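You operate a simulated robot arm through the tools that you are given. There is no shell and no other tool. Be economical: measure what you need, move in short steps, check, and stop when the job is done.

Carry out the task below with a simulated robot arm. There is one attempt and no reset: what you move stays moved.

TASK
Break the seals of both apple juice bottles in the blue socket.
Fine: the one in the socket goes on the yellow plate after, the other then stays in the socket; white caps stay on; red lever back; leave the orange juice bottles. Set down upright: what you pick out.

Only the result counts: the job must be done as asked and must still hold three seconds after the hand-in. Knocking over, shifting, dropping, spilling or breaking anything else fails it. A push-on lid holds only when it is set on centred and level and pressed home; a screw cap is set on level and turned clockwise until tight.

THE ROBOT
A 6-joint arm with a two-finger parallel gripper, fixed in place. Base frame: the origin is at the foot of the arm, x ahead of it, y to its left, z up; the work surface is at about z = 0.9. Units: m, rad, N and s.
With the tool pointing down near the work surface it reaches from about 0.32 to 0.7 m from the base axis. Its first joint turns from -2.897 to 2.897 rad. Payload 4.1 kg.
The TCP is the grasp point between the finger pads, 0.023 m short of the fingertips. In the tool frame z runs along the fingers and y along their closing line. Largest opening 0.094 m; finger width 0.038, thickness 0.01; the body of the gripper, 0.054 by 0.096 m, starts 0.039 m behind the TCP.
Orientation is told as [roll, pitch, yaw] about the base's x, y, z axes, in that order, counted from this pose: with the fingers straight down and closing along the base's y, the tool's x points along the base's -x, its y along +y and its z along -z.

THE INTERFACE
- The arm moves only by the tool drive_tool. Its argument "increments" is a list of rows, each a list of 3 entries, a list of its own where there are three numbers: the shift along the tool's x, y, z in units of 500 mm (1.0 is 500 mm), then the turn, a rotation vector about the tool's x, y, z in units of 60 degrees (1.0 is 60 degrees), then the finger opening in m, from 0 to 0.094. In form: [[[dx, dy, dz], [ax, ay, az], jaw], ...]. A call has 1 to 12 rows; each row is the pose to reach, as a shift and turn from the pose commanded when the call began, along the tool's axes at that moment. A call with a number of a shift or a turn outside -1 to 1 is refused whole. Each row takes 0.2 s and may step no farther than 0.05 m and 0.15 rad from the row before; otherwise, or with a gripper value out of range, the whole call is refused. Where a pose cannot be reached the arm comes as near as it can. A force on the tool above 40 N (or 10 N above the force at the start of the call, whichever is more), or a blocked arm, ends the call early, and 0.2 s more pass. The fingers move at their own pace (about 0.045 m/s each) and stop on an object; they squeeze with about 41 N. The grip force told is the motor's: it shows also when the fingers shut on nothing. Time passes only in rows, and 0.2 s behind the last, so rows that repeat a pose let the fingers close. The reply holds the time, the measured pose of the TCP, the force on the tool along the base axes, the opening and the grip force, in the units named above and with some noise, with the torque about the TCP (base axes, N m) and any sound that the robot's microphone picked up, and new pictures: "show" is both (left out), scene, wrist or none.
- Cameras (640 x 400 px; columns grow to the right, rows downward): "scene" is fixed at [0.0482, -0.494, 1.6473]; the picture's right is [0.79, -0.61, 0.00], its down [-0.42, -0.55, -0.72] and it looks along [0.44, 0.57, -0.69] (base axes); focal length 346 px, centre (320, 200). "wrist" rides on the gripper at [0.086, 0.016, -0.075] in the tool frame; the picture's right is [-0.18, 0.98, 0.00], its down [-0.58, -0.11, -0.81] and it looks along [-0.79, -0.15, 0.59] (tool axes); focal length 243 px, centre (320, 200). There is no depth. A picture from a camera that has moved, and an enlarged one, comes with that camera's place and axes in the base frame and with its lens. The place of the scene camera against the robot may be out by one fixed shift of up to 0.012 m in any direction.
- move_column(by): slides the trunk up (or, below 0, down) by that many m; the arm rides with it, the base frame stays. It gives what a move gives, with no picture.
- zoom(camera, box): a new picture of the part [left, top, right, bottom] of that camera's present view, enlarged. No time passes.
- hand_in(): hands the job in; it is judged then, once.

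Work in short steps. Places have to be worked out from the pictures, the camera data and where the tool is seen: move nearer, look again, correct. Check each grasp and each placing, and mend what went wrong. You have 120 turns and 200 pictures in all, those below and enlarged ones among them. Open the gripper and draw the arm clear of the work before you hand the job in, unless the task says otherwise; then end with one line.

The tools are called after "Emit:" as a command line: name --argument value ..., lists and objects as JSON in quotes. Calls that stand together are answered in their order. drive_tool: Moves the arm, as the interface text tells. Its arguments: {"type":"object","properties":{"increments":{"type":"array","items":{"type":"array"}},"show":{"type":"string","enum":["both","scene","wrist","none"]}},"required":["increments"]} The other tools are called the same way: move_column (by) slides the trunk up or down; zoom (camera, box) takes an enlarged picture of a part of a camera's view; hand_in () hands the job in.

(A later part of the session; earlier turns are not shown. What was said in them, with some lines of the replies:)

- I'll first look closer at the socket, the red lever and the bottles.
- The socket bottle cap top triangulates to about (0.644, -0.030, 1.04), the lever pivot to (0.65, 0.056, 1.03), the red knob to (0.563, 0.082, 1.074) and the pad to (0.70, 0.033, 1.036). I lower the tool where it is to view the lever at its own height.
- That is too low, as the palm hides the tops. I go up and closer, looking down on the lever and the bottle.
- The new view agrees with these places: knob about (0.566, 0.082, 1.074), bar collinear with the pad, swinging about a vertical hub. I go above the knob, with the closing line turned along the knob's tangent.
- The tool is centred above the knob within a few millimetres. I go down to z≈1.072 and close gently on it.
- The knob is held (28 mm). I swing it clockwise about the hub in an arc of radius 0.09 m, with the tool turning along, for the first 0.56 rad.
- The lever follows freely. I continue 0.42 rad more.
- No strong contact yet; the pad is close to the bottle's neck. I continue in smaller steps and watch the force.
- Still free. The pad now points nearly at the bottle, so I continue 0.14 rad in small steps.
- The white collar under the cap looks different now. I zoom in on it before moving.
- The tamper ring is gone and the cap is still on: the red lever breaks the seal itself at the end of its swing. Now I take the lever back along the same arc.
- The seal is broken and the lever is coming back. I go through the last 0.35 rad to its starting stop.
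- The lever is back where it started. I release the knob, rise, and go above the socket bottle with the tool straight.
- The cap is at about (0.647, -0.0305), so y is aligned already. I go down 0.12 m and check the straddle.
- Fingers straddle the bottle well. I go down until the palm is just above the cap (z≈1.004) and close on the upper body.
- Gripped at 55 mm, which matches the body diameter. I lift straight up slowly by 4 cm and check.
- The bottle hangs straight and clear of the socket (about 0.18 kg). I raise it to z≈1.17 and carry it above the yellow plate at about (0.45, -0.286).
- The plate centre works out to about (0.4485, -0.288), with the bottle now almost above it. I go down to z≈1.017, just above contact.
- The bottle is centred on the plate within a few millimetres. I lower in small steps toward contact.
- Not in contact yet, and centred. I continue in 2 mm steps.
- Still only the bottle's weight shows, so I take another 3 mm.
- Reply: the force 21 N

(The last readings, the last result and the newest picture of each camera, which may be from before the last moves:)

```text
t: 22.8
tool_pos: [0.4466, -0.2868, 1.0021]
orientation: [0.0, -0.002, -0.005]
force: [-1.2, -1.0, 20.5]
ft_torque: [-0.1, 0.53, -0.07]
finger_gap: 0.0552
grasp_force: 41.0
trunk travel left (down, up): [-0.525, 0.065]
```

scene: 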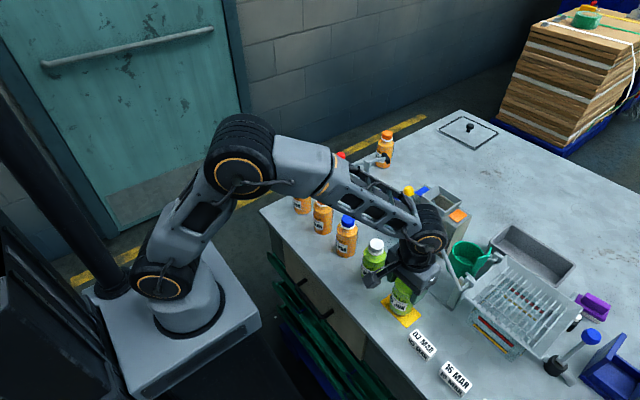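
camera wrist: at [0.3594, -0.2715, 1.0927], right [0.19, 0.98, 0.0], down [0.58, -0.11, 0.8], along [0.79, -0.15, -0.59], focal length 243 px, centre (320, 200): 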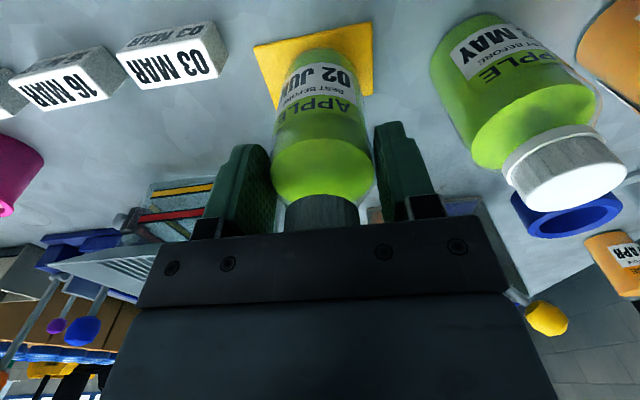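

The bottle is in contact (20 N). I ease off 1.5 mm, then open slowly.

Emit:
drive_tool --increments '[[[0, 0, -0.003], [0, 0, 0], 0.045], [[0, 0, -0.003], [0, 0, 0], 0.045], [[0, 0, -0.003], [0, 0, 0], 0.06], [[0, 0, -0.003], [0, 0, 0], 0.075], [[0, 0, -0.003], [0, 0, 0], 0.075]]' --show "scene"

Emit:
zoom --camera "scene" --box '[370, 250, 450, 340]'

```text
t: 24.0
tool_pos: [0.4463, -0.2852, 1.0019]
orientation: [0.004, 0.003, -0.002]
force: [0.5, -1.0, -0.1]
ft_torque: [0.03, -0.02, 0.01]
finger_gap: 0.0751
grasp_force: 0.0
trunk travel left (down, up): [-0.525, 0.065]
```

scene: 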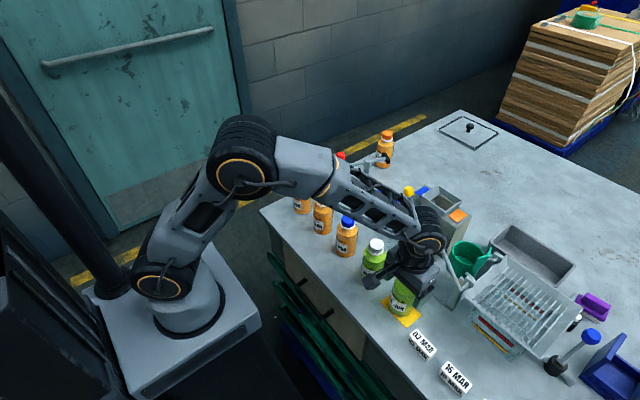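

```text
4.44 times, centred on (410, 295) of scene
camera zoom: at [0.0482, -0.494, 1.6473], right [0.79, -0.61, 0.0], down [-0.42, -0.55, -0.72], along [0.44, 0.57, -0.69], focal length 1539 px, centre (-80, -222)
```

zoom: 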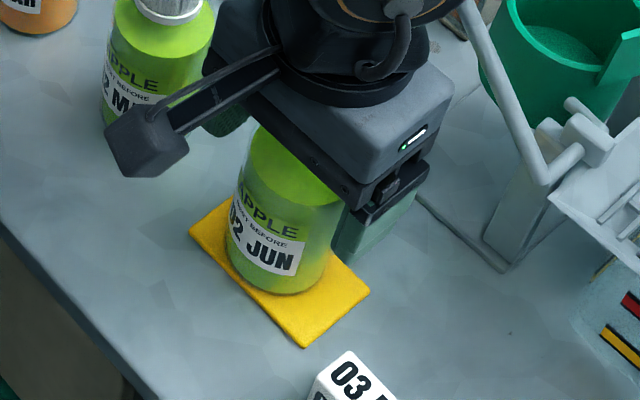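

It stands upright on the plate. I rise straight up and then go above the second apple bottle at about (0.457, -0.177).

Emit:
drive_tool --increments '[[[0, 0, -0.06], [0, 0, 0], 0.075], [[0, 0, -0.14], [0, 0, 0], 0.075], [[0, 0, -0.22], [0, 0, 0], 0.075], [[0, 0, -0.3], [0, 0, 0], 0.075], [[-0.01, 0.08, -0.34], [0, 0, 0], 0.075], [[-0.02, 0.16, -0.34], [0, 0, 0], 0.075], [[-0.02, 0.216, -0.34], [0, 0, 0], 0.075], [[-0.02, 0.216, -0.34], [0, 0, 0], 0.075]]'

Emit:
zoom --camera "scene" --box '[320, 180, 480, 360]'

```text
t: 25.8
tool_pos: [0.4566, -0.1791, 1.1695]
orientation: [0.003, 0.002, -0.003]
force: [0.0, -0.3, -0.5]
ft_torque: [-0.01, -0.03, -0.02]
finger_gap: 0.075
grasp_force: 0.1
trunk travel left (down, up): [-0.525, 0.065]
camera wrist: at [0.3694, -0.1632, 1.245], right [0.19, 0.98, 0.0], down [0.58, -0.11, 0.8], along [0.79, -0.15, -0.59], focal length 243 px, centre (320, 200)
```

scene: 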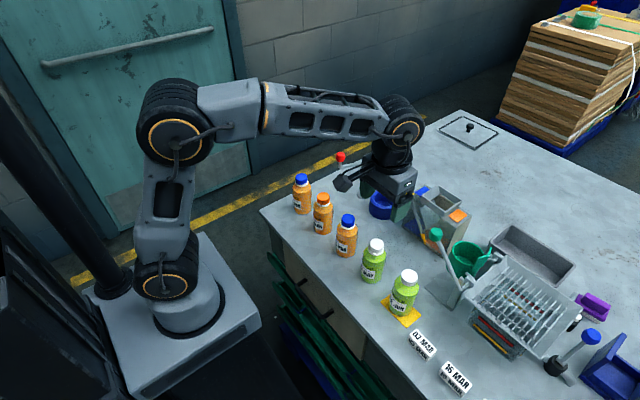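
wrist: 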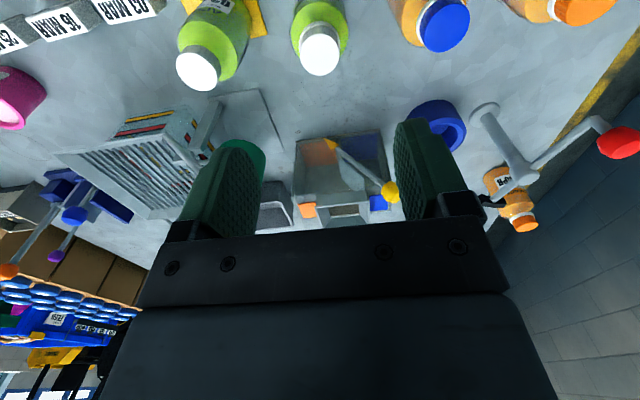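

```text
2.22 times, centred on (400, 270) of scene
camera zoom: at [0.0482, -0.494, 1.6473], right [0.79, -0.61, 0.0], down [-0.42, -0.55, -0.72], along [0.44, 0.57, -0.69], focal length 770 px, centre (142, 44)
```

zoom: 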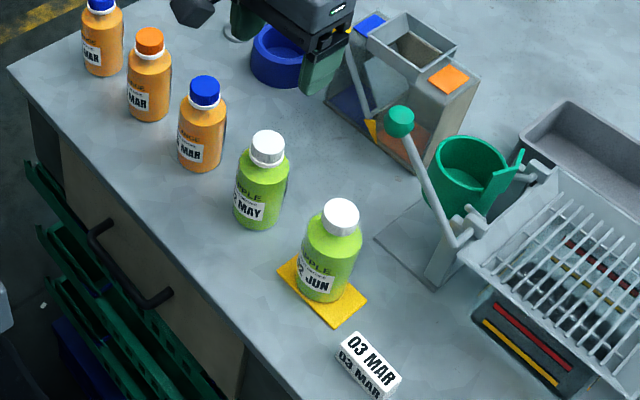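

The tool is centred over the second bottle, with about 2 cm of room to its neighbours. I go down to z≈0.998 and close.

Emit:
drive_tool --increments '[[[0, -0.001, 0.08], [0, 0, 0], 0.075], [[0, -0.001, 0.16], [0, 0, 0], 0.075], [[0, -0.001, 0.24], [0, 0, 0], 0.075], [[0, -0.001, 0.3], [0, 0, 0], 0.075], [[0, -0.001, 0.342], [0, 0, 0], 0.075], [[0, -0.001, 0.342], [0, 0, 0], 0.075]]'

Emit:
zoom --camera "scene" --box '[330, 210, 430, 320]'

```text
t: 27.2
tool_pos: [0.4574, -0.1798, 0.9996]
orientation: [0.001, 0.003, -0.004]
force: [-0.1, 0.6, -0.4]
ft_torque: [-0.01, -0.02, -0.03]
finger_gap: 0.0749
grasp_force: 0.0
trunk travel left (down, up): [-0.525, 0.065]
camera wrist: at [0.3699, -0.1636, 1.0746], right [0.19, 0.98, 0.0], down [0.58, -0.11, 0.8], along [0.79, -0.15, -0.59], focal length 243 px, centre (320, 200)
```

scene: 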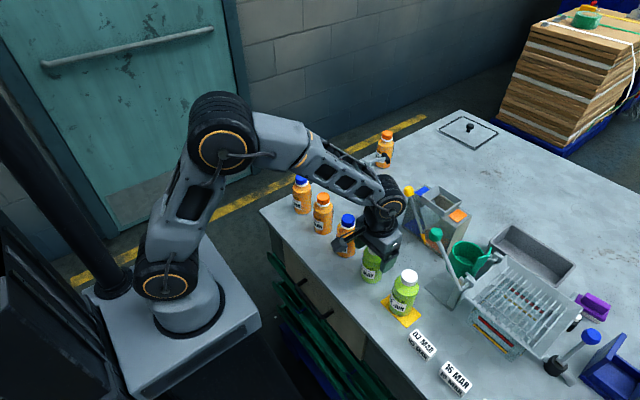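
wrist: 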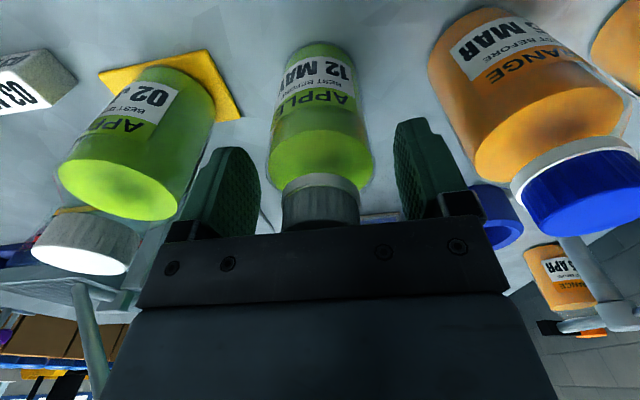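

```text
3.64 times, centred on (380, 265) of scene
camera zoom: at [0.0482, -0.494, 1.6473], right [0.79, -0.61, 0.0], down [-0.42, -0.55, -0.72], along [0.44, 0.57, -0.69], focal length 1259 px, centre (102, -36)
```

zoom: 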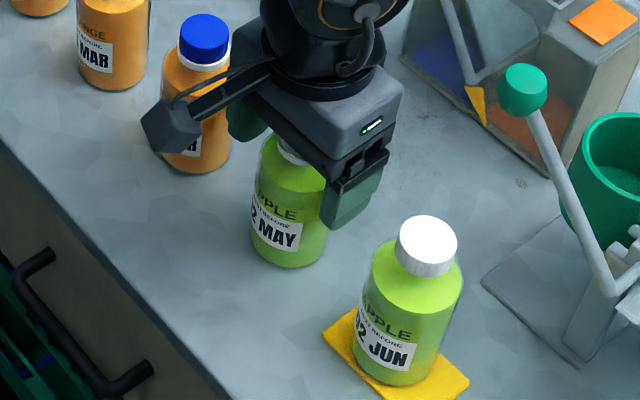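

Well straddled. I close on the body and lift 4 cm.

Emit:
drive_tool --increments '[[[0, 0, 0.002], [0, 0, 0], 0.065], [[0, 0, 0.002], [0, 0, 0], 0.055], [[0, 0, 0.002], [0, 0, 0], 0.045], [[0, 0, 0.002], [0, 0, 0], 0.045], [[0, 0, -0.02], [0, 0, 0], 0.045], [[0, 0, -0.05], [0, 0, 0], 0.045], [[0, 0, -0.08], [0, 0, 0], 0.045]]'

Emit:
zoom --camera "scene" --box '[330, 210, 430, 320]'

```text
t: 28.8
tool_pos: [0.4561, -0.1799, 1.0396]
orientation: [0.001, 0.002, -0.004]
force: [-0.4, -0.2, -2.7]
ft_torque: [0.02, 0.02, 0.02]
finger_gap: 0.0549
grasp_force: 40.9
trunk travel left (down, up): [-0.525, 0.065]
camera wrist: at [0.3706, -0.163, 1.1156], right [0.19, 0.98, 0.0], down [0.58, -0.11, 0.8], along [0.79, -0.15, -0.59], focal length 243 px, centre (320, 200)
```

scene: 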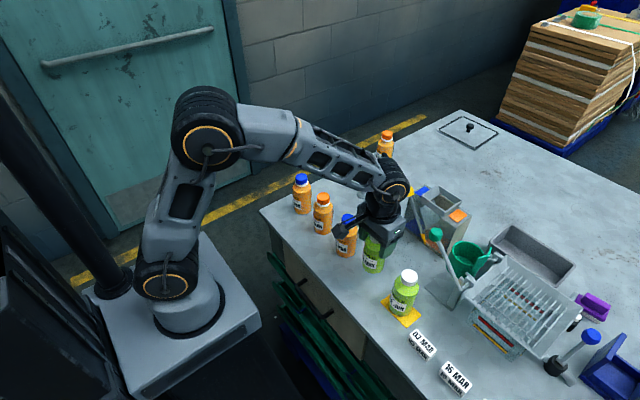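
wrist: 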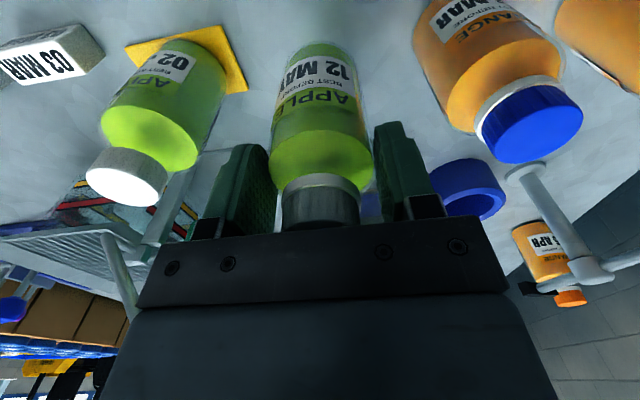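

```text
3.64 times, centred on (380, 265) of scene
camera zoom: at [0.0482, -0.494, 1.6473], right [0.79, -0.61, 0.0], down [-0.42, -0.55, -0.72], along [0.44, 0.57, -0.69], focal length 1259 px, centre (102, -36)
```

zoom: 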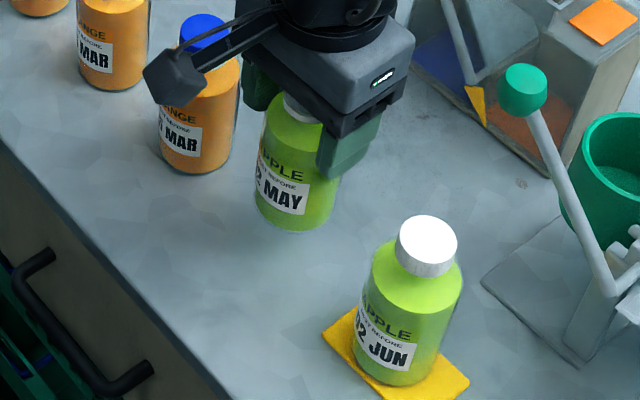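

The second bottle is held upright. I raise it and carry it above the socket.

Emit:
drive_tool --increments '[[[0, 0, -0.08], [0, 0, 0], 0.045], [[0, 0, -0.17], [0, 0, 0], 0.045], [[0, 0, -0.26], [0, 0, 0], 0.045], [[-0.05, 0.04, -0.26], [0, 0, 0], 0.045], [[-0.11, 0.09, -0.26], [0, 0, 0], 0.045], [[-0.17, 0.14, -0.26], [0, 0, 0], 0.045], [[-0.23, 0.19, -0.26], [0, 0, 0], 0.045], [[-0.29, 0.24, -0.26], [0, 0, 0], 0.045], [[-0.34, 0.27, -0.26], [0, 0, 0], 0.045], [[-0.378, 0.298, -0.26], [0, 0, 0], 0.045], [[-0.378, 0.298, -0.26], [0, 0, 0], 0.045]]'

Emit:
zoom --camera "scene" --box '[330, 120, 430, 230]'

```text
t: 31.2
tool_pos: [0.6472, -0.0302, 1.1698]
orientation: [0.002, 0.002, -0.005]
force: [-0.1, -0.2, -3.5]
ft_torque: [-0.03, -0.01, -0.03]
finger_gap: 0.055
grasp_force: 41.3
trunk travel left (down, up): [-0.525, 0.065]
camera wrist: at [0.5603, -0.0141, 1.244], right [0.19, 0.98, 0.0], down [0.58, -0.11, 0.8], along [0.79, -0.15, -0.59], focal length 243 px, centre (320, 200)
```

scene: 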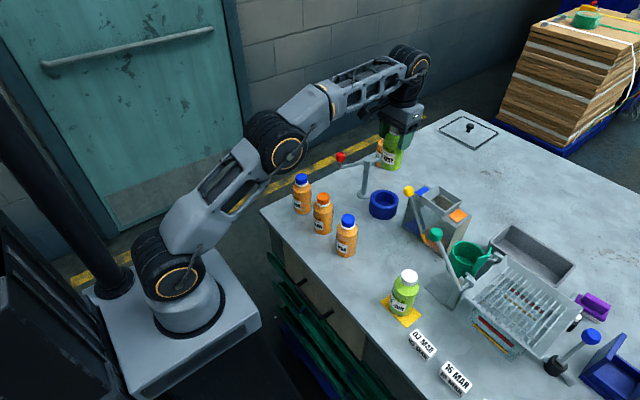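
wrist: 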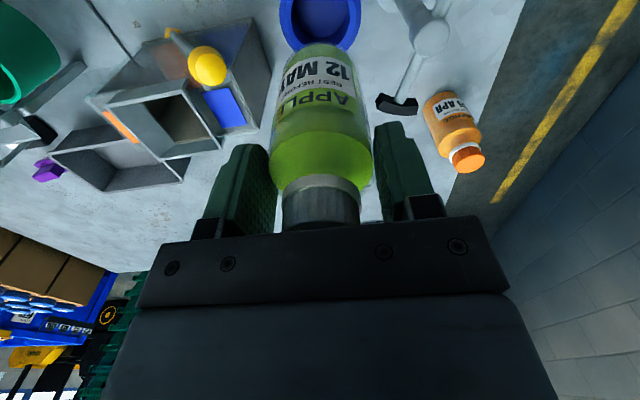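

```text
3.64 times, centred on (380, 175) of scene
camera zoom: at [0.0482, -0.494, 1.6473], right [0.79, -0.61, 0.0], down [-0.42, -0.55, -0.72], along [0.44, 0.57, -0.69], focal length 1259 px, centre (102, 291)
```

zoom: 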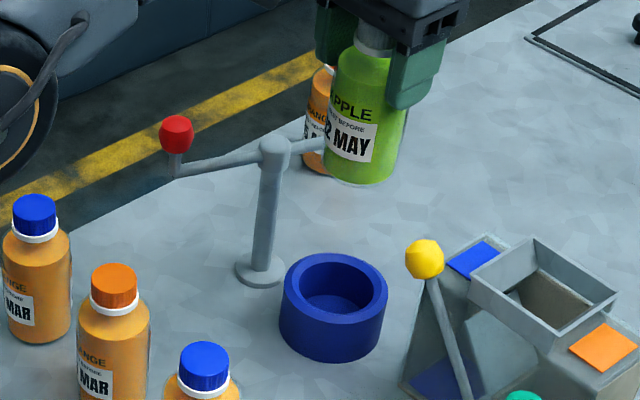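

The socket hole centre is at about (0.645, -0.030), with roughly 2–3 mm of clearance. I lower to just above the rim and look.

Emit:
drive_tool --increments '[[[0.003, 0, 0.08], [0, 0, 0], 0.045], [[0.003, 0, 0.16], [0, 0, 0], 0.045], [[0.003, 0, 0.205], [0, 0, 0], 0.045], [[0.003, 0, 0.205], [0, 0, 0], 0.045]]'

Emit:
zoom --camera "scene" --box '[340, 140, 420, 230]'

Emit:
zoom --camera "wrist" --box '[220, 0, 420, 125]'

```text
t: 32.2
tool_pos: [0.6463, -0.0326, 1.0681]
orientation: [0.002, 0.003, -0.003]
force: [0.3, 0.2, -2.4]
ft_torque: [-0.01, 0.04, 0.02]
finger_gap: 0.0548
grasp_force: 41.1
trunk travel left (down, up): [-0.525, 0.065]
camera wrist: at [0.5593, -0.0153, 1.1423], right [0.19, 0.98, 0.0], down [0.58, -0.11, 0.8], along [0.79, -0.15, -0.59], focal length 243 px, centre (320, 200)
```

scene: 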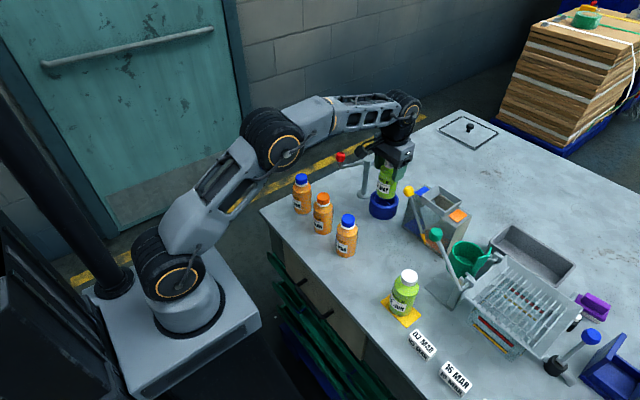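
wrist: 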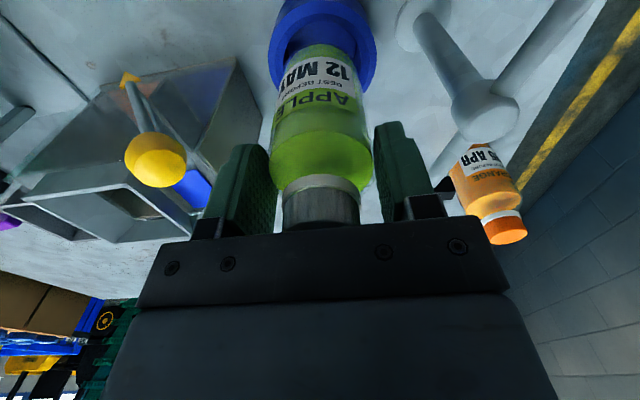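

```text
4.44 times, centred on (380, 185) of scene
camera zoom: at [0.0482, -0.494, 1.6473], right [0.79, -0.61, 0.0], down [-0.42, -0.55, -0.72], along [0.44, 0.57, -0.69], focal length 1539 px, centre (53, 267)
```

zoom: 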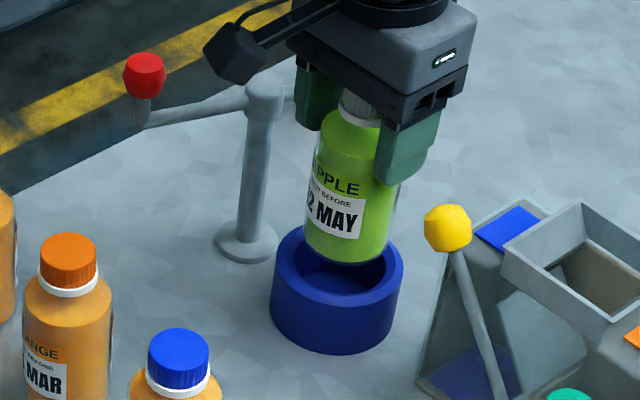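

```text
3.20 times, centred on (320, 62) of wrist
camera zoom: at [0.5593, -0.0153, 1.1423], right [0.19, 0.98, 0.0], down [0.58, -0.11, 0.8], along [0.79, -0.15, -0.59], focal length 776 px, centre (320, 640)
```

zoom: 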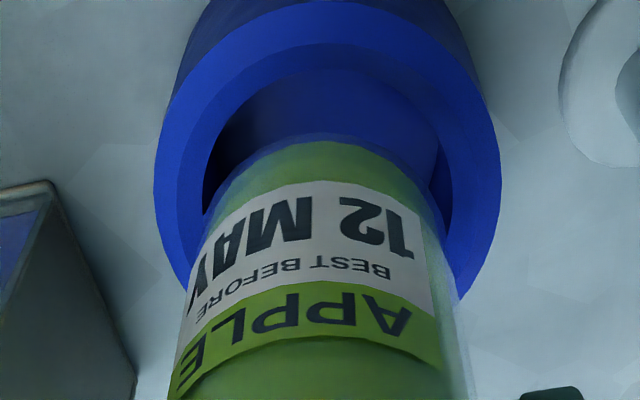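

Compared with the hole, the bottle base looks about 2.5 mm too far in +x and 1.5 mm too far in -y. I correct that and lower slowly into the socket mouth.

Emit:
drive_tool --increments '[[[0.005, 0.003, 0], [0, 0, 0], 0.045], [[0.005, 0.003, 0.012], [0, 0, 0], 0.045], [[0.005, 0.003, 0.024], [0, 0, 0], 0.045], [[0.005, 0.003, 0.036], [0, 0, 0], 0.045], [[0.005, 0.003, 0.048], [0, 0, 0], 0.045]]'

Emit:
zoom --camera "scene" --box '[340, 140, 420, 230]'

Emit:
zoom --camera "wrist" --box '[220, 0, 420, 125]'

```text
t: 33.4
tool_pos: [0.6413, -0.0294, 1.0442]
orientation: [0.001, -0.001, -0.002]
force: [-1.0, -0.2, 6.5]
ft_torque: [-0.04, 0.23, 0.02]
finger_gap: 0.055
grasp_force: 40.8
trunk travel left (down, up): [-0.525, 0.065]
camera wrist: at [0.5549, -0.0131, 1.1199], right [0.19, 0.98, 0.0], down [0.58, -0.11, 0.81], along [0.79, -0.15, -0.59], focal length 243 px, centre (320, 200)
```

scene: 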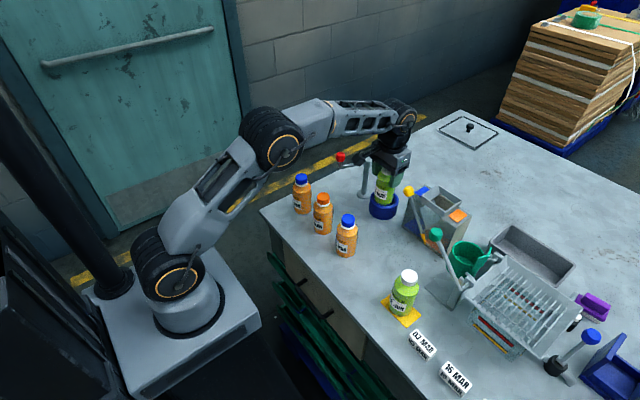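
wrist: 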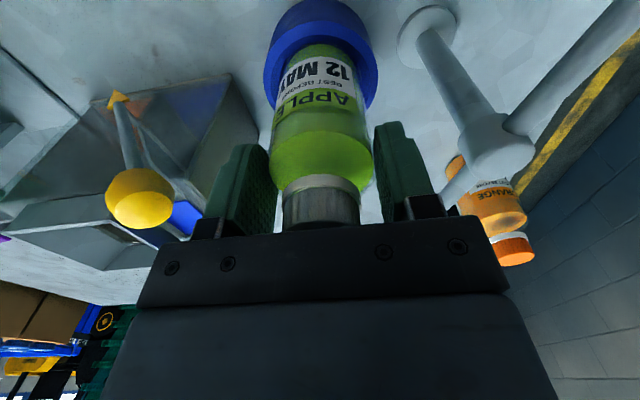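

```text
4.44 times, centred on (380, 185) of scene
camera zoom: at [0.0482, -0.494, 1.6473], right [0.79, -0.61, 0.0], down [-0.42, -0.55, -0.72], along [0.44, 0.57, -0.69], focal length 1539 px, centre (53, 267)
```

zoom: 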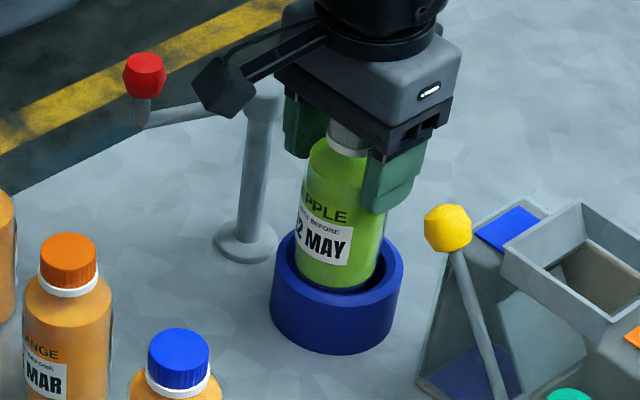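

```text
3.20 times, centred on (320, 62) of wrist
camera zoom: at [0.5549, -0.0131, 1.1199], right [0.19, 0.98, 0.0], down [0.58, -0.11, 0.81], along [0.79, -0.15, -0.59], focal length 776 px, centre (320, 640)
```

zoom: 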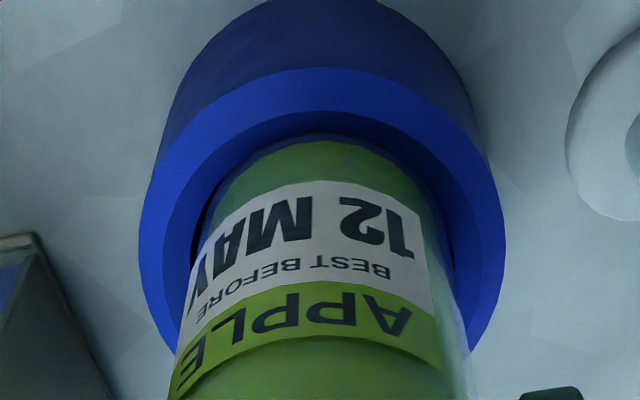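

A light touch shows on the near (-x) side: I overcorrected x. I lift 3 mm, shift +2.5 mm in x, and go down again.

Emit:
drive_tool --increments '[[[0, 0, -0.008], [0, 0, 0], 0.045], [[-0.005, 0, -0.008], [0, 0, 0], 0.045], [[-0.005, 0, 0.002], [0, 0, 0], 0.045], [[-0.005, 0, 0.012], [0, 0, 0], 0.045]]'

Emit:
zoom --camera "scene" --box '[340, 140, 420, 230]'

Emit:
zoom --camera "wrist" --box '[220, 0, 420, 125]'

```text
t: 34.4
tool_pos: [0.6434, -0.031, 1.039]
orientation: [0.001, 0.004, -0.003]
force: [1.1, -0.3, -2.8]
ft_torque: [0.0, 0.01, -0.03]
finger_gap: 0.0548
grasp_force: 40.9
trunk travel left (down, up): [-0.525, 0.065]
camera wrist: at [0.558, -0.0131, 1.1123], right [0.19, 0.98, 0.0], down [0.58, -0.11, 0.8], along [0.79, -0.15, -0.59], focal length 243 px, centre (320, 200)
```

scene: 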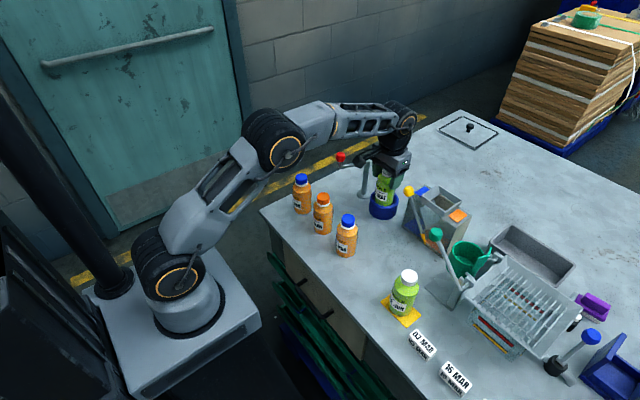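
wrist: 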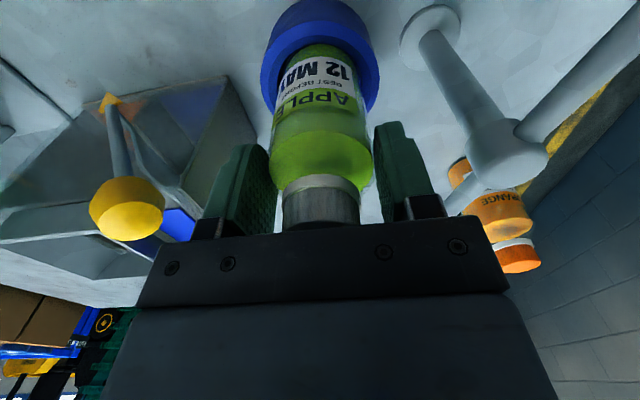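

```text
4.44 times, centred on (380, 185) of scene
camera zoom: at [0.0482, -0.494, 1.6473], right [0.79, -0.61, 0.0], down [-0.42, -0.55, -0.72], along [0.44, 0.57, -0.69], focal length 1539 px, centre (53, 267)
```

zoom: 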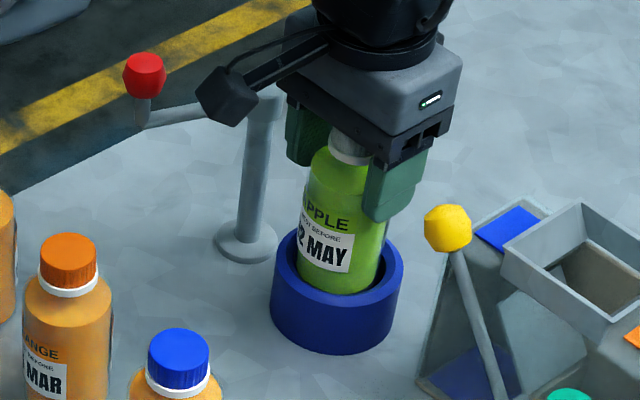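

```text
3.20 times, centred on (320, 62) of wrist
camera zoom: at [0.558, -0.0131, 1.1123], right [0.19, 0.98, 0.0], down [0.58, -0.11, 0.8], along [0.79, -0.15, -0.59], focal length 776 px, centre (320, 640)
```

zoom: 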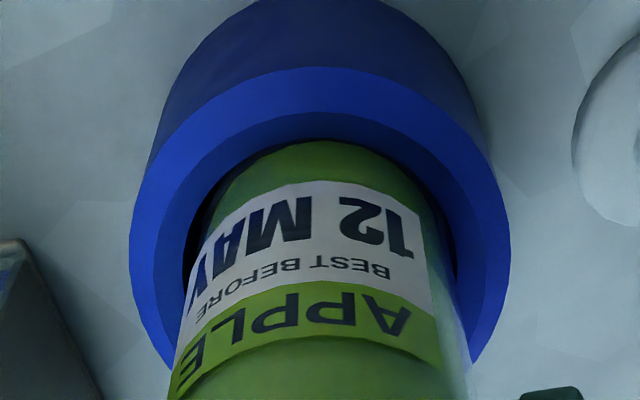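

The base is inside the socket mouth with no side force. I lower on toward the floor.

Emit:
drive_tool --increments '[[[0, 0, 0.012], [0, 0, 0], 0.045], [[0, 0, 0.024], [0, 0, 0], 0.045], [[0, 0, 0.036], [0, 0, 0], 0.045], [[0, 0, 0.048], [0, 0, 0], 0.045], [[0, 0, 0.056], [0, 0, 0], 0.045]]' --show "none"

```text
t: 35.6
tool_pos: [0.6458, -0.0295, 1.0091]
orientation: [0.001, 0.003, -0.003]
force: [-0.3, 0.0, -2.5]
ft_torque: [0.01, 0.03, -0.02]
finger_gap: 0.0552
grasp_force: 40.8
trunk travel left (down, up): [-0.525, 0.065]
```

It went in freely. I take the last millimetres until contact with the floor.

Emit:
drive_tool --increments '[[[0, 0, 0.003], [0, 0, 0], 0.045], [[0, 0, 0.006], [0, 0, 0], 0.045], [[0, 0, 0.009], [0, 0, 0], 0.045]]' --show "none"

```text
t: 36.4
tool_pos: [0.6447, -0.0277, 1.0068]
orientation: [0.004, 0.0, -0.004]
force: [-1.2, -0.1, 8.3]
ft_torque: [-0.18, 0.27, -0.01]
finger_gap: 0.0549
grasp_force: 41.1
trunk travel left (down, up): [-0.525, 0.065]
```

Floor contact at the expected height. I ease off, open, and look.

Emit:
drive_tool --increments '[[[0, 0, -0.001], [0, 0, 0], 0.045], [[0, 0, -0.001], [0, 0, 0], 0.06], [[0, 0, -0.001], [0, 0, 0], 0.075], [[0, 0, -0.001], [0, 0, 0], 0.075], [[0, 0, -0.06], [0, 0, 0], 0.075], [[0, 0, -0.13], [0, 0, 0], 0.075], [[0, 0, -0.21], [0, 0, 0], 0.075], [[0, 0, -0.29], [0, 0, 0], 0.075]]' --show "scene"

Emit:
zoom --camera "scene" --box '[320, 130, 430, 220]'

```text
t: 38.2
tool_pos: [0.644, -0.031, 1.1508]
orientation: [0.003, 0.001, -0.005]
force: [-0.1, 0.4, 0.2]
ft_torque: [-0.01, 0.03, -0.01]
finger_gap: 0.0751
grasp_force: 0.3
trunk travel left (down, up): [-0.525, 0.065]
```

scene: 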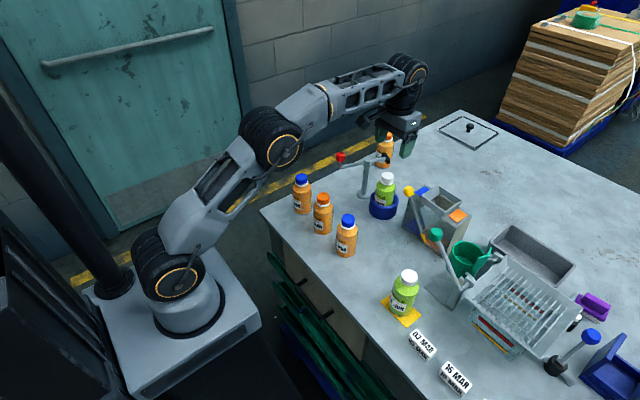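

```text
4.44 times, centred on (375, 175) of scene
camera zoom: at [0.0482, -0.494, 1.6473], right [0.79, -0.61, 0.0], down [-0.42, -0.55, -0.72], along [0.44, 0.57, -0.69], focal length 1539 px, centre (76, 311)
```

zoom: 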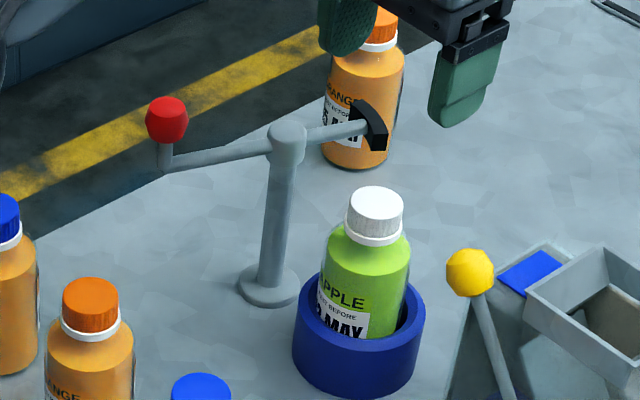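

The second bottle sits in the socket, seal intact. I go back over the red knob with the same tool angle as before.

Emit:
drive_tool --increments '[[[0.03, 0.05, -0.03], [0, 0, 0.07], 0.07], [[0.07, 0.11, -0.03], [0, 0, 0.14], 0.07], [[0.11, 0.17, -0.03], [0, 0, 0.21], 0.07], [[0.156, 0.233, -0.03], [0, 0, 0.276], 0.07], [[0.156, 0.233, 0.03], [0, 0, 0.276], 0.07], [[0.156, 0.233, 0.03], [0, 0, 0.276], 0.07]]'

```text
t: 39.6
tool_pos: [0.5656, 0.0867, 1.1357]
orientation: [0.001, 0.004, -0.292]
force: [0.0, -0.5, 0.9]
ft_torque: [-0.01, 0.04, 0.01]
finger_gap: 0.0699
grasp_force: 0.1
trunk travel left (down, up): [-0.525, 0.065]
camera wrist: at [0.4874, 0.1272, 1.2097], right [0.46, 0.89, 0.0], down [0.53, -0.27, 0.8], along [0.71, -0.37, -0.59], focal length 243 px, centre (320, 200)
```

scene: 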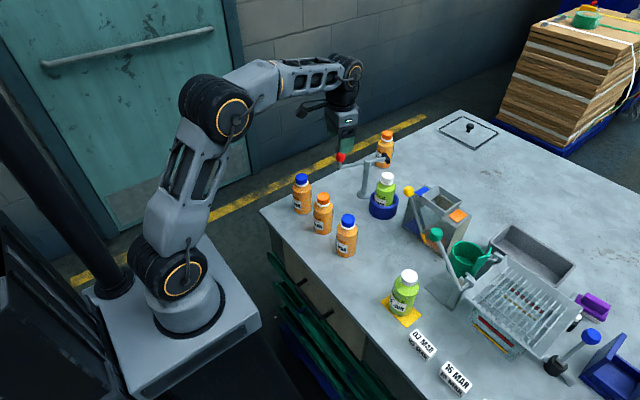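
wrist: 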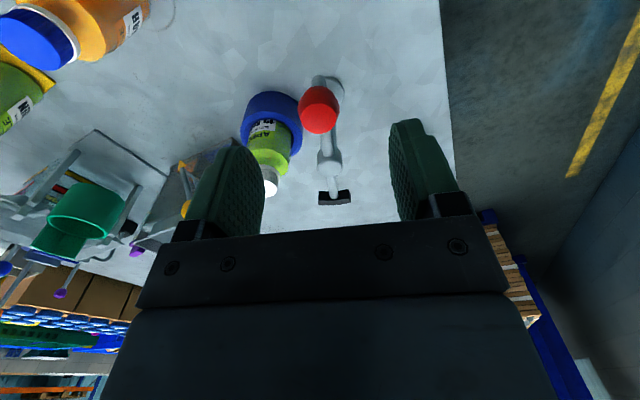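

Over the knob. I go down to z≈1.072 and close on it.

Emit:
drive_tool --increments '[[[0, 0, 0.07], [0, 0, 0], 0.07], [[0, 0, 0.128], [0, 0, 0], 0.07], [[0, 0, 0.128], [0, 0, 0], 0.05], [[0, 0, 0.128], [0, 0, 0], 0.03], [[0, 0, 0.128], [0, 0, 0], 0.015], [[0, 0, 0.128], [0, 0, 0], 0.01], [[0, 0, 0.128], [0, 0, 0], 0.01]]' --show "wrist"

```text
t: 41.2
tool_pos: [0.5667, 0.0862, 1.0686]
orientation: [0.001, 0.004, -0.291]
force: [-0.8, -0.3, -2.9]
ft_torque: [-0.02, -0.25, 0.01]
finger_gap: 0.0271
grasp_force: 45.0
trunk travel left (down, up): [-0.525, 0.065]
camera wrist: at [0.4884, 0.127, 1.1444], right [0.46, 0.89, 0.0], down [0.53, -0.27, 0.8], along [0.71, -0.37, -0.59], focal length 243 px, centre (320, 200)
```

wrist: 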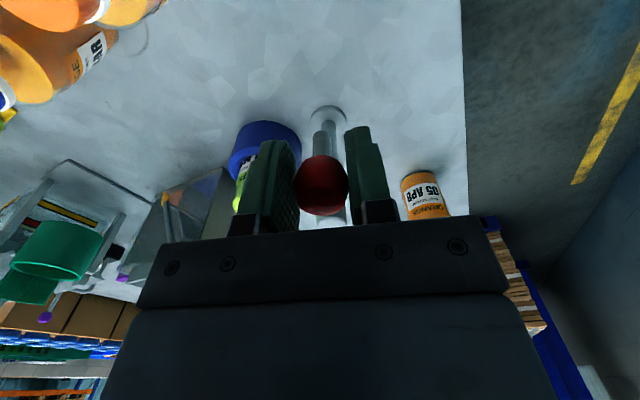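

The knob is held. I swing the first 0.98 rad along the same arc.

Emit:
drive_tool --increments '[[[-0.0032, 0.025, 0], [0, 0, 0.1337], 0.01], [[-0.0098, 0.0493, 0], [0, 0, 0.2674], 0.01], [[-0.0198, 0.0724, 0], [0, 0, 0.4011], 0.01], [[-0.0329, 0.0939, 0], [0, 0, 0.5348], 0.01], [[-0.0489, 0.1133, 0], [0, 0, 0.6685], 0.01], [[-0.0674, 0.1304, 0], [0, 0, 0.8022], 0.01], [[-0.0881, 0.1447, 0], [0, 0, 0.9359], 0.01]]' --show "scene"

Emit:
zoom --camera "scene" --box '[330, 130, 430, 220]'

```text
t: 42.8
tool_pos: [0.6313, 0.1434, 1.0698]
orientation: [-0.007, 0.004, -1.275]
force: [1.8, -8.8, -21.4]
ft_torque: [0.5, 0.22, -0.08]
finger_gap: 0.0273
grasp_force: 45.3
trunk travel left (down, up): [-0.525, 0.065]
```

scene: 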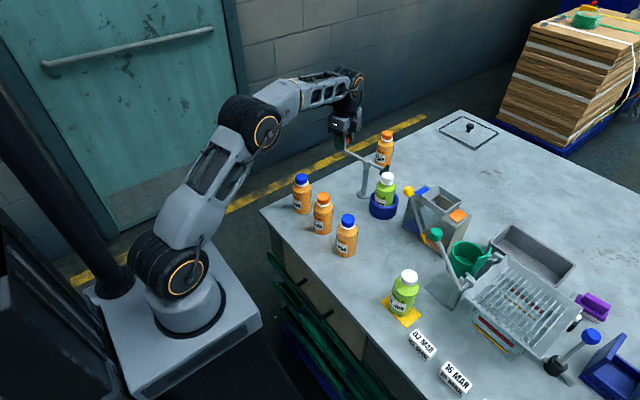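

```text
4.44 times, centred on (380, 175) of scene
camera zoom: at [0.0482, -0.494, 1.6473], right [0.79, -0.61, 0.0], down [-0.42, -0.55, -0.72], along [0.44, 0.57, -0.69], focal length 1539 px, centre (53, 311)
```

zoom: 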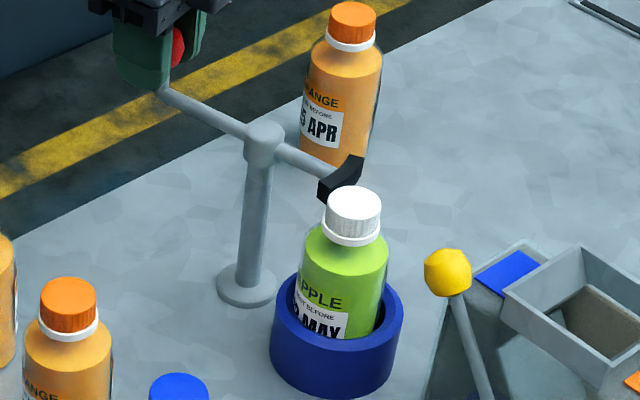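

Some vertical preload (-21 N) has built up, so I relieve it by 1 mm and finish the swing in small steps.

Emit:
drive_tool --increments '[[[-0.0024, 0.0127, 0.002], [0, 0, 0.0668], 0.01], [[-0.0042, 0.025, 0.002], [0, 0, 0.1337], 0.01], [[-0.0071, 0.037, 0.002], [0, 0, 0.2], 0.01], [[-0.0108, 0.0493, 0.002], [0, 0, 0.2674], 0.01], [[-0.0154, 0.061, 0.002], [0, 0, 0.3342], 0.01], [[-0.0154, 0.061, 0.002], [0, 0, 0.3342], 0.01]]' --show "scene"

Emit:
zoom --camera "scene" --box '[365, 155, 415, 205]'

```text
t: 44.2
tool_pos: [0.6621, 0.1431, 1.0701]
orientation: [-0.005, 0.002, -1.623]
force: [-3.1, -16.6, -17.7]
ft_torque: [-0.4, 0.01, -0.1]
finger_gap: 0.0273
grasp_force: 45.0
trunk travel left (down, up): [-0.525, 0.065]
```

scene: 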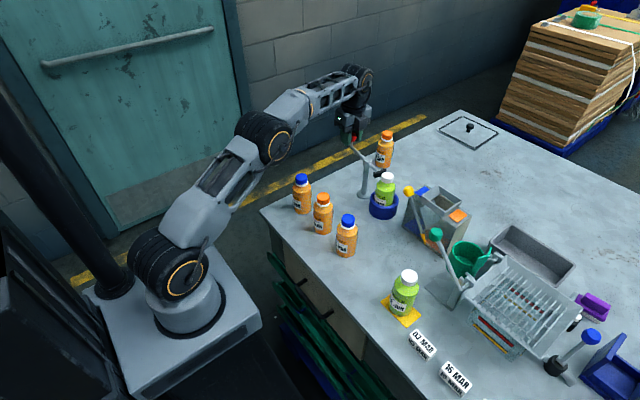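

```text
8.00 times, centred on (390, 180) of scene
camera zoom: at [0.0482, -0.494, 1.6473], right [0.79, -0.61, 0.0], down [-0.42, -0.55, -0.72], along [0.44, 0.57, -0.69], focal length 2770 px, centre (-240, 360)
```

zoom: 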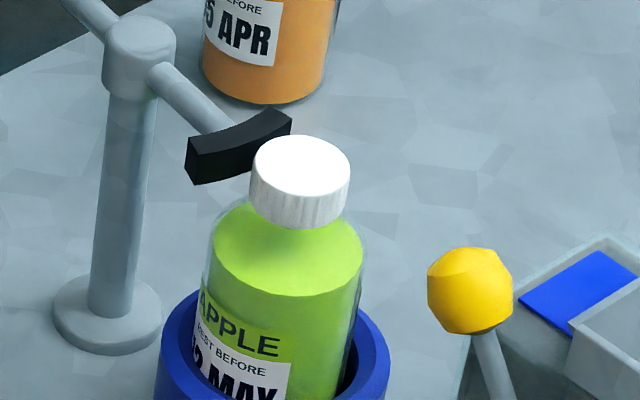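

The second seal ring is gone too, with the cap on. I swing the lever back along the arc.

Emit:
drive_tool --increments '[[[-0.0023, -0.0252, 0.002], [0, 0, -0.1337], 0.01], [[-0.0062, -0.0501, 0.002], [0, 0, -0.2674], 0.01], [[-0.0134, -0.0742, 0.002], [0, 0, -0.4011], 0.01], [[-0.024, -0.097, 0.002], [0, 0, -0.5348], 0.01], [[-0.0377, -0.1182, 0.002], [0, 0, -0.6685], 0.01], [[-0.0535, -0.136, 0.002], [0, 0, -0.8022], 0.01], [[-0.072, -0.152, 0.002], [0, 0, -0.9359], 0.01]]' --show "none"

```text
t: 45.8
tool_pos: [0.5824, 0.1149, 1.0692]
orientation: [0.002, 0.005, -0.639]
force: [-9.3, 8.0, -6.8]
ft_torque: [0.63, 0.62, -0.02]
finger_gap: 0.0272
grasp_force: 45.2
trunk travel left (down, up): [-0.525, 0.065]
```

I take the last 0.35 rad to the start position at (0.566, 0.0855).

Emit:
drive_tool --increments '[[[-0.001, -0.0262, 0], [0, 0, -0.1337], 0.01], [[-0.005, -0.052, 0], [0, 0, -0.2674], 0.01], [[-0.0083, -0.0655, 0], [0, 0, -0.336], 0.01], [[-0.0083, -0.0655, 0], [0, 0, -0.336], 0.01]]' --show "scene"

Emit:
zoom --camera "scene" --box '[300, 110, 440, 220]'

```text
t: 46.8
tool_pos: [0.5649, 0.0863, 1.0709]
orientation: [-0.001, 0.003, -0.29]
force: [-16.6, 7.5, -8.9]
ft_torque: [0.08, 0.59, 0.11]
finger_gap: 0.0272
grasp_force: 44.5
trunk travel left (down, up): [-0.525, 0.065]
```

scene: 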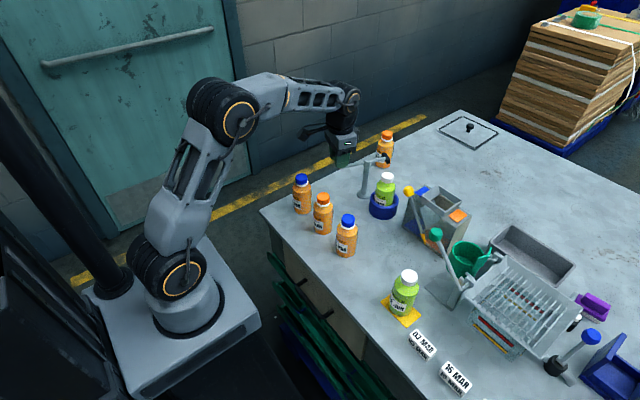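

```text
3.64 times, centred on (370, 165) of scene
camera zoom: at [0.0482, -0.494, 1.6473], right [0.79, -0.61, 0.0], down [-0.42, -0.55, -0.72], along [0.44, 0.57, -0.69], focal length 1259 px, centre (138, 327)
```

zoom: 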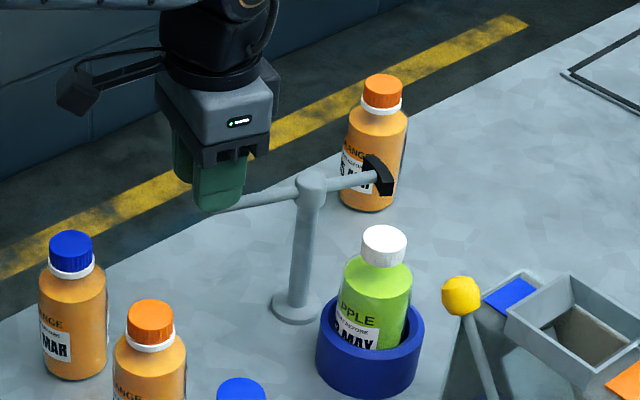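

The lever is back at its starting angle. I release, rise and draw the arm clear.

Emit:
drive_tool --increments '[[[-0.002, 0, 0], [0, 0, 0], 0.01], [[-0.002, 0, 0], [0, 0, 0], 0.04], [[-0.002, 0, 0], [0, 0, 0], 0.06], [[-0.002, 0, 0], [0, 0, 0], 0.07], [[-0.002, 0, -0.08], [0, 0, 0], 0.07], [[-0.002, 0, -0.16], [0, 0, 0], 0.07], [[-0.002, 0, -0.25], [0, 0, 0], 0.07], [[0.05, 0, -0.3], [0, 0, 0], 0.07], [[0.12, 0, -0.3], [0, 0, 0], 0.07], [[0.2, 0, -0.3], [0, 0, 0], 0.07], [[0.2, 0, -0.3], [0, 0, 0], 0.07]]'

Emit:
zoom --camera "scene" --box '[300, 110, 440, 220]'

Emit:
zoom --camera "scene" --box '[320, 180, 480, 360]'

```text
t: 49.2
tool_pos: [0.4711, 0.112, 1.22]
orientation: [0.003, 0.004, -0.29]
force: [0.6, -0.6, 0.5]
ft_torque: [-0.01, -0.02, -0.01]
finger_gap: 0.0701
grasp_force: 0.0
trunk travel left (down, up): [-0.525, 0.065]
camera wrist: at [0.3933, 0.1521, 1.2952], right [0.46, 0.89, 0.0], down [0.53, -0.27, 0.8], along [0.72, -0.37, -0.59], focal length 243 px, centre (320, 200)
```

scene: 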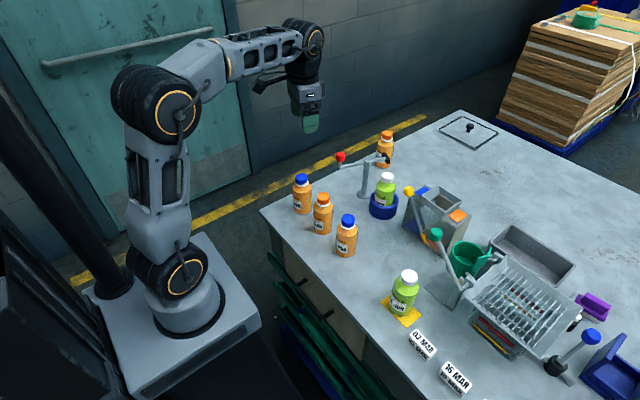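
wrist: 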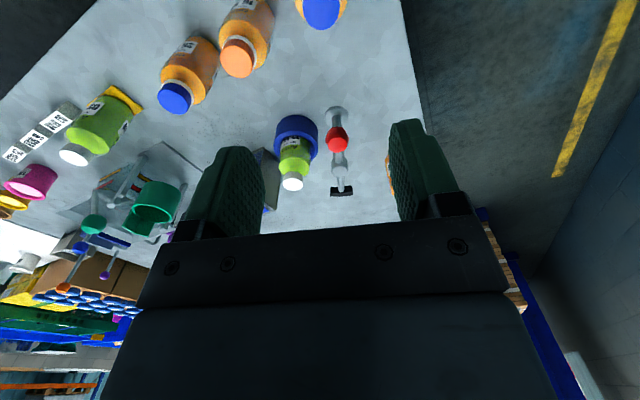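

```text
3.64 times, centred on (370, 165) of scene
camera zoom: at [0.0482, -0.494, 1.6473], right [0.79, -0.61, 0.0], down [-0.42, -0.55, -0.72], along [0.44, 0.57, -0.69], focal length 1259 px, centre (138, 327)
```

zoom: 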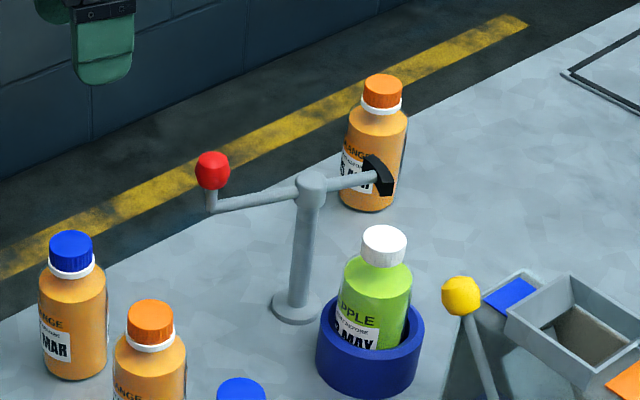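

```text
2.22 times, centred on (400, 270) of scene
camera zoom: at [0.0482, -0.494, 1.6473], right [0.79, -0.61, 0.0], down [-0.42, -0.55, -0.72], along [0.44, 0.57, -0.69], focal length 770 px, centre (142, 44)
```

zoom: 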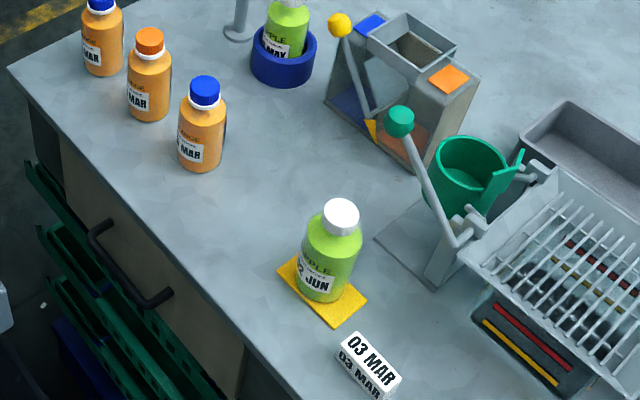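

Both seals are broken with the caps on, the first bottle is upright on the plate, the second is in the socket, and the lever matches its first picture. The arm is clear, so I hand in.

Emit:
hand_in

```text
The job is handed in.
```

I broke both apple juice seals in the blue socket with the red lever and handed the job in. The white caps are still on, the first bottle (02 JUN) stands upright on the yellow plate, and the second (12 MAY) is in the socket. The lever is back where it started, and I left the orange juice bottles alone.
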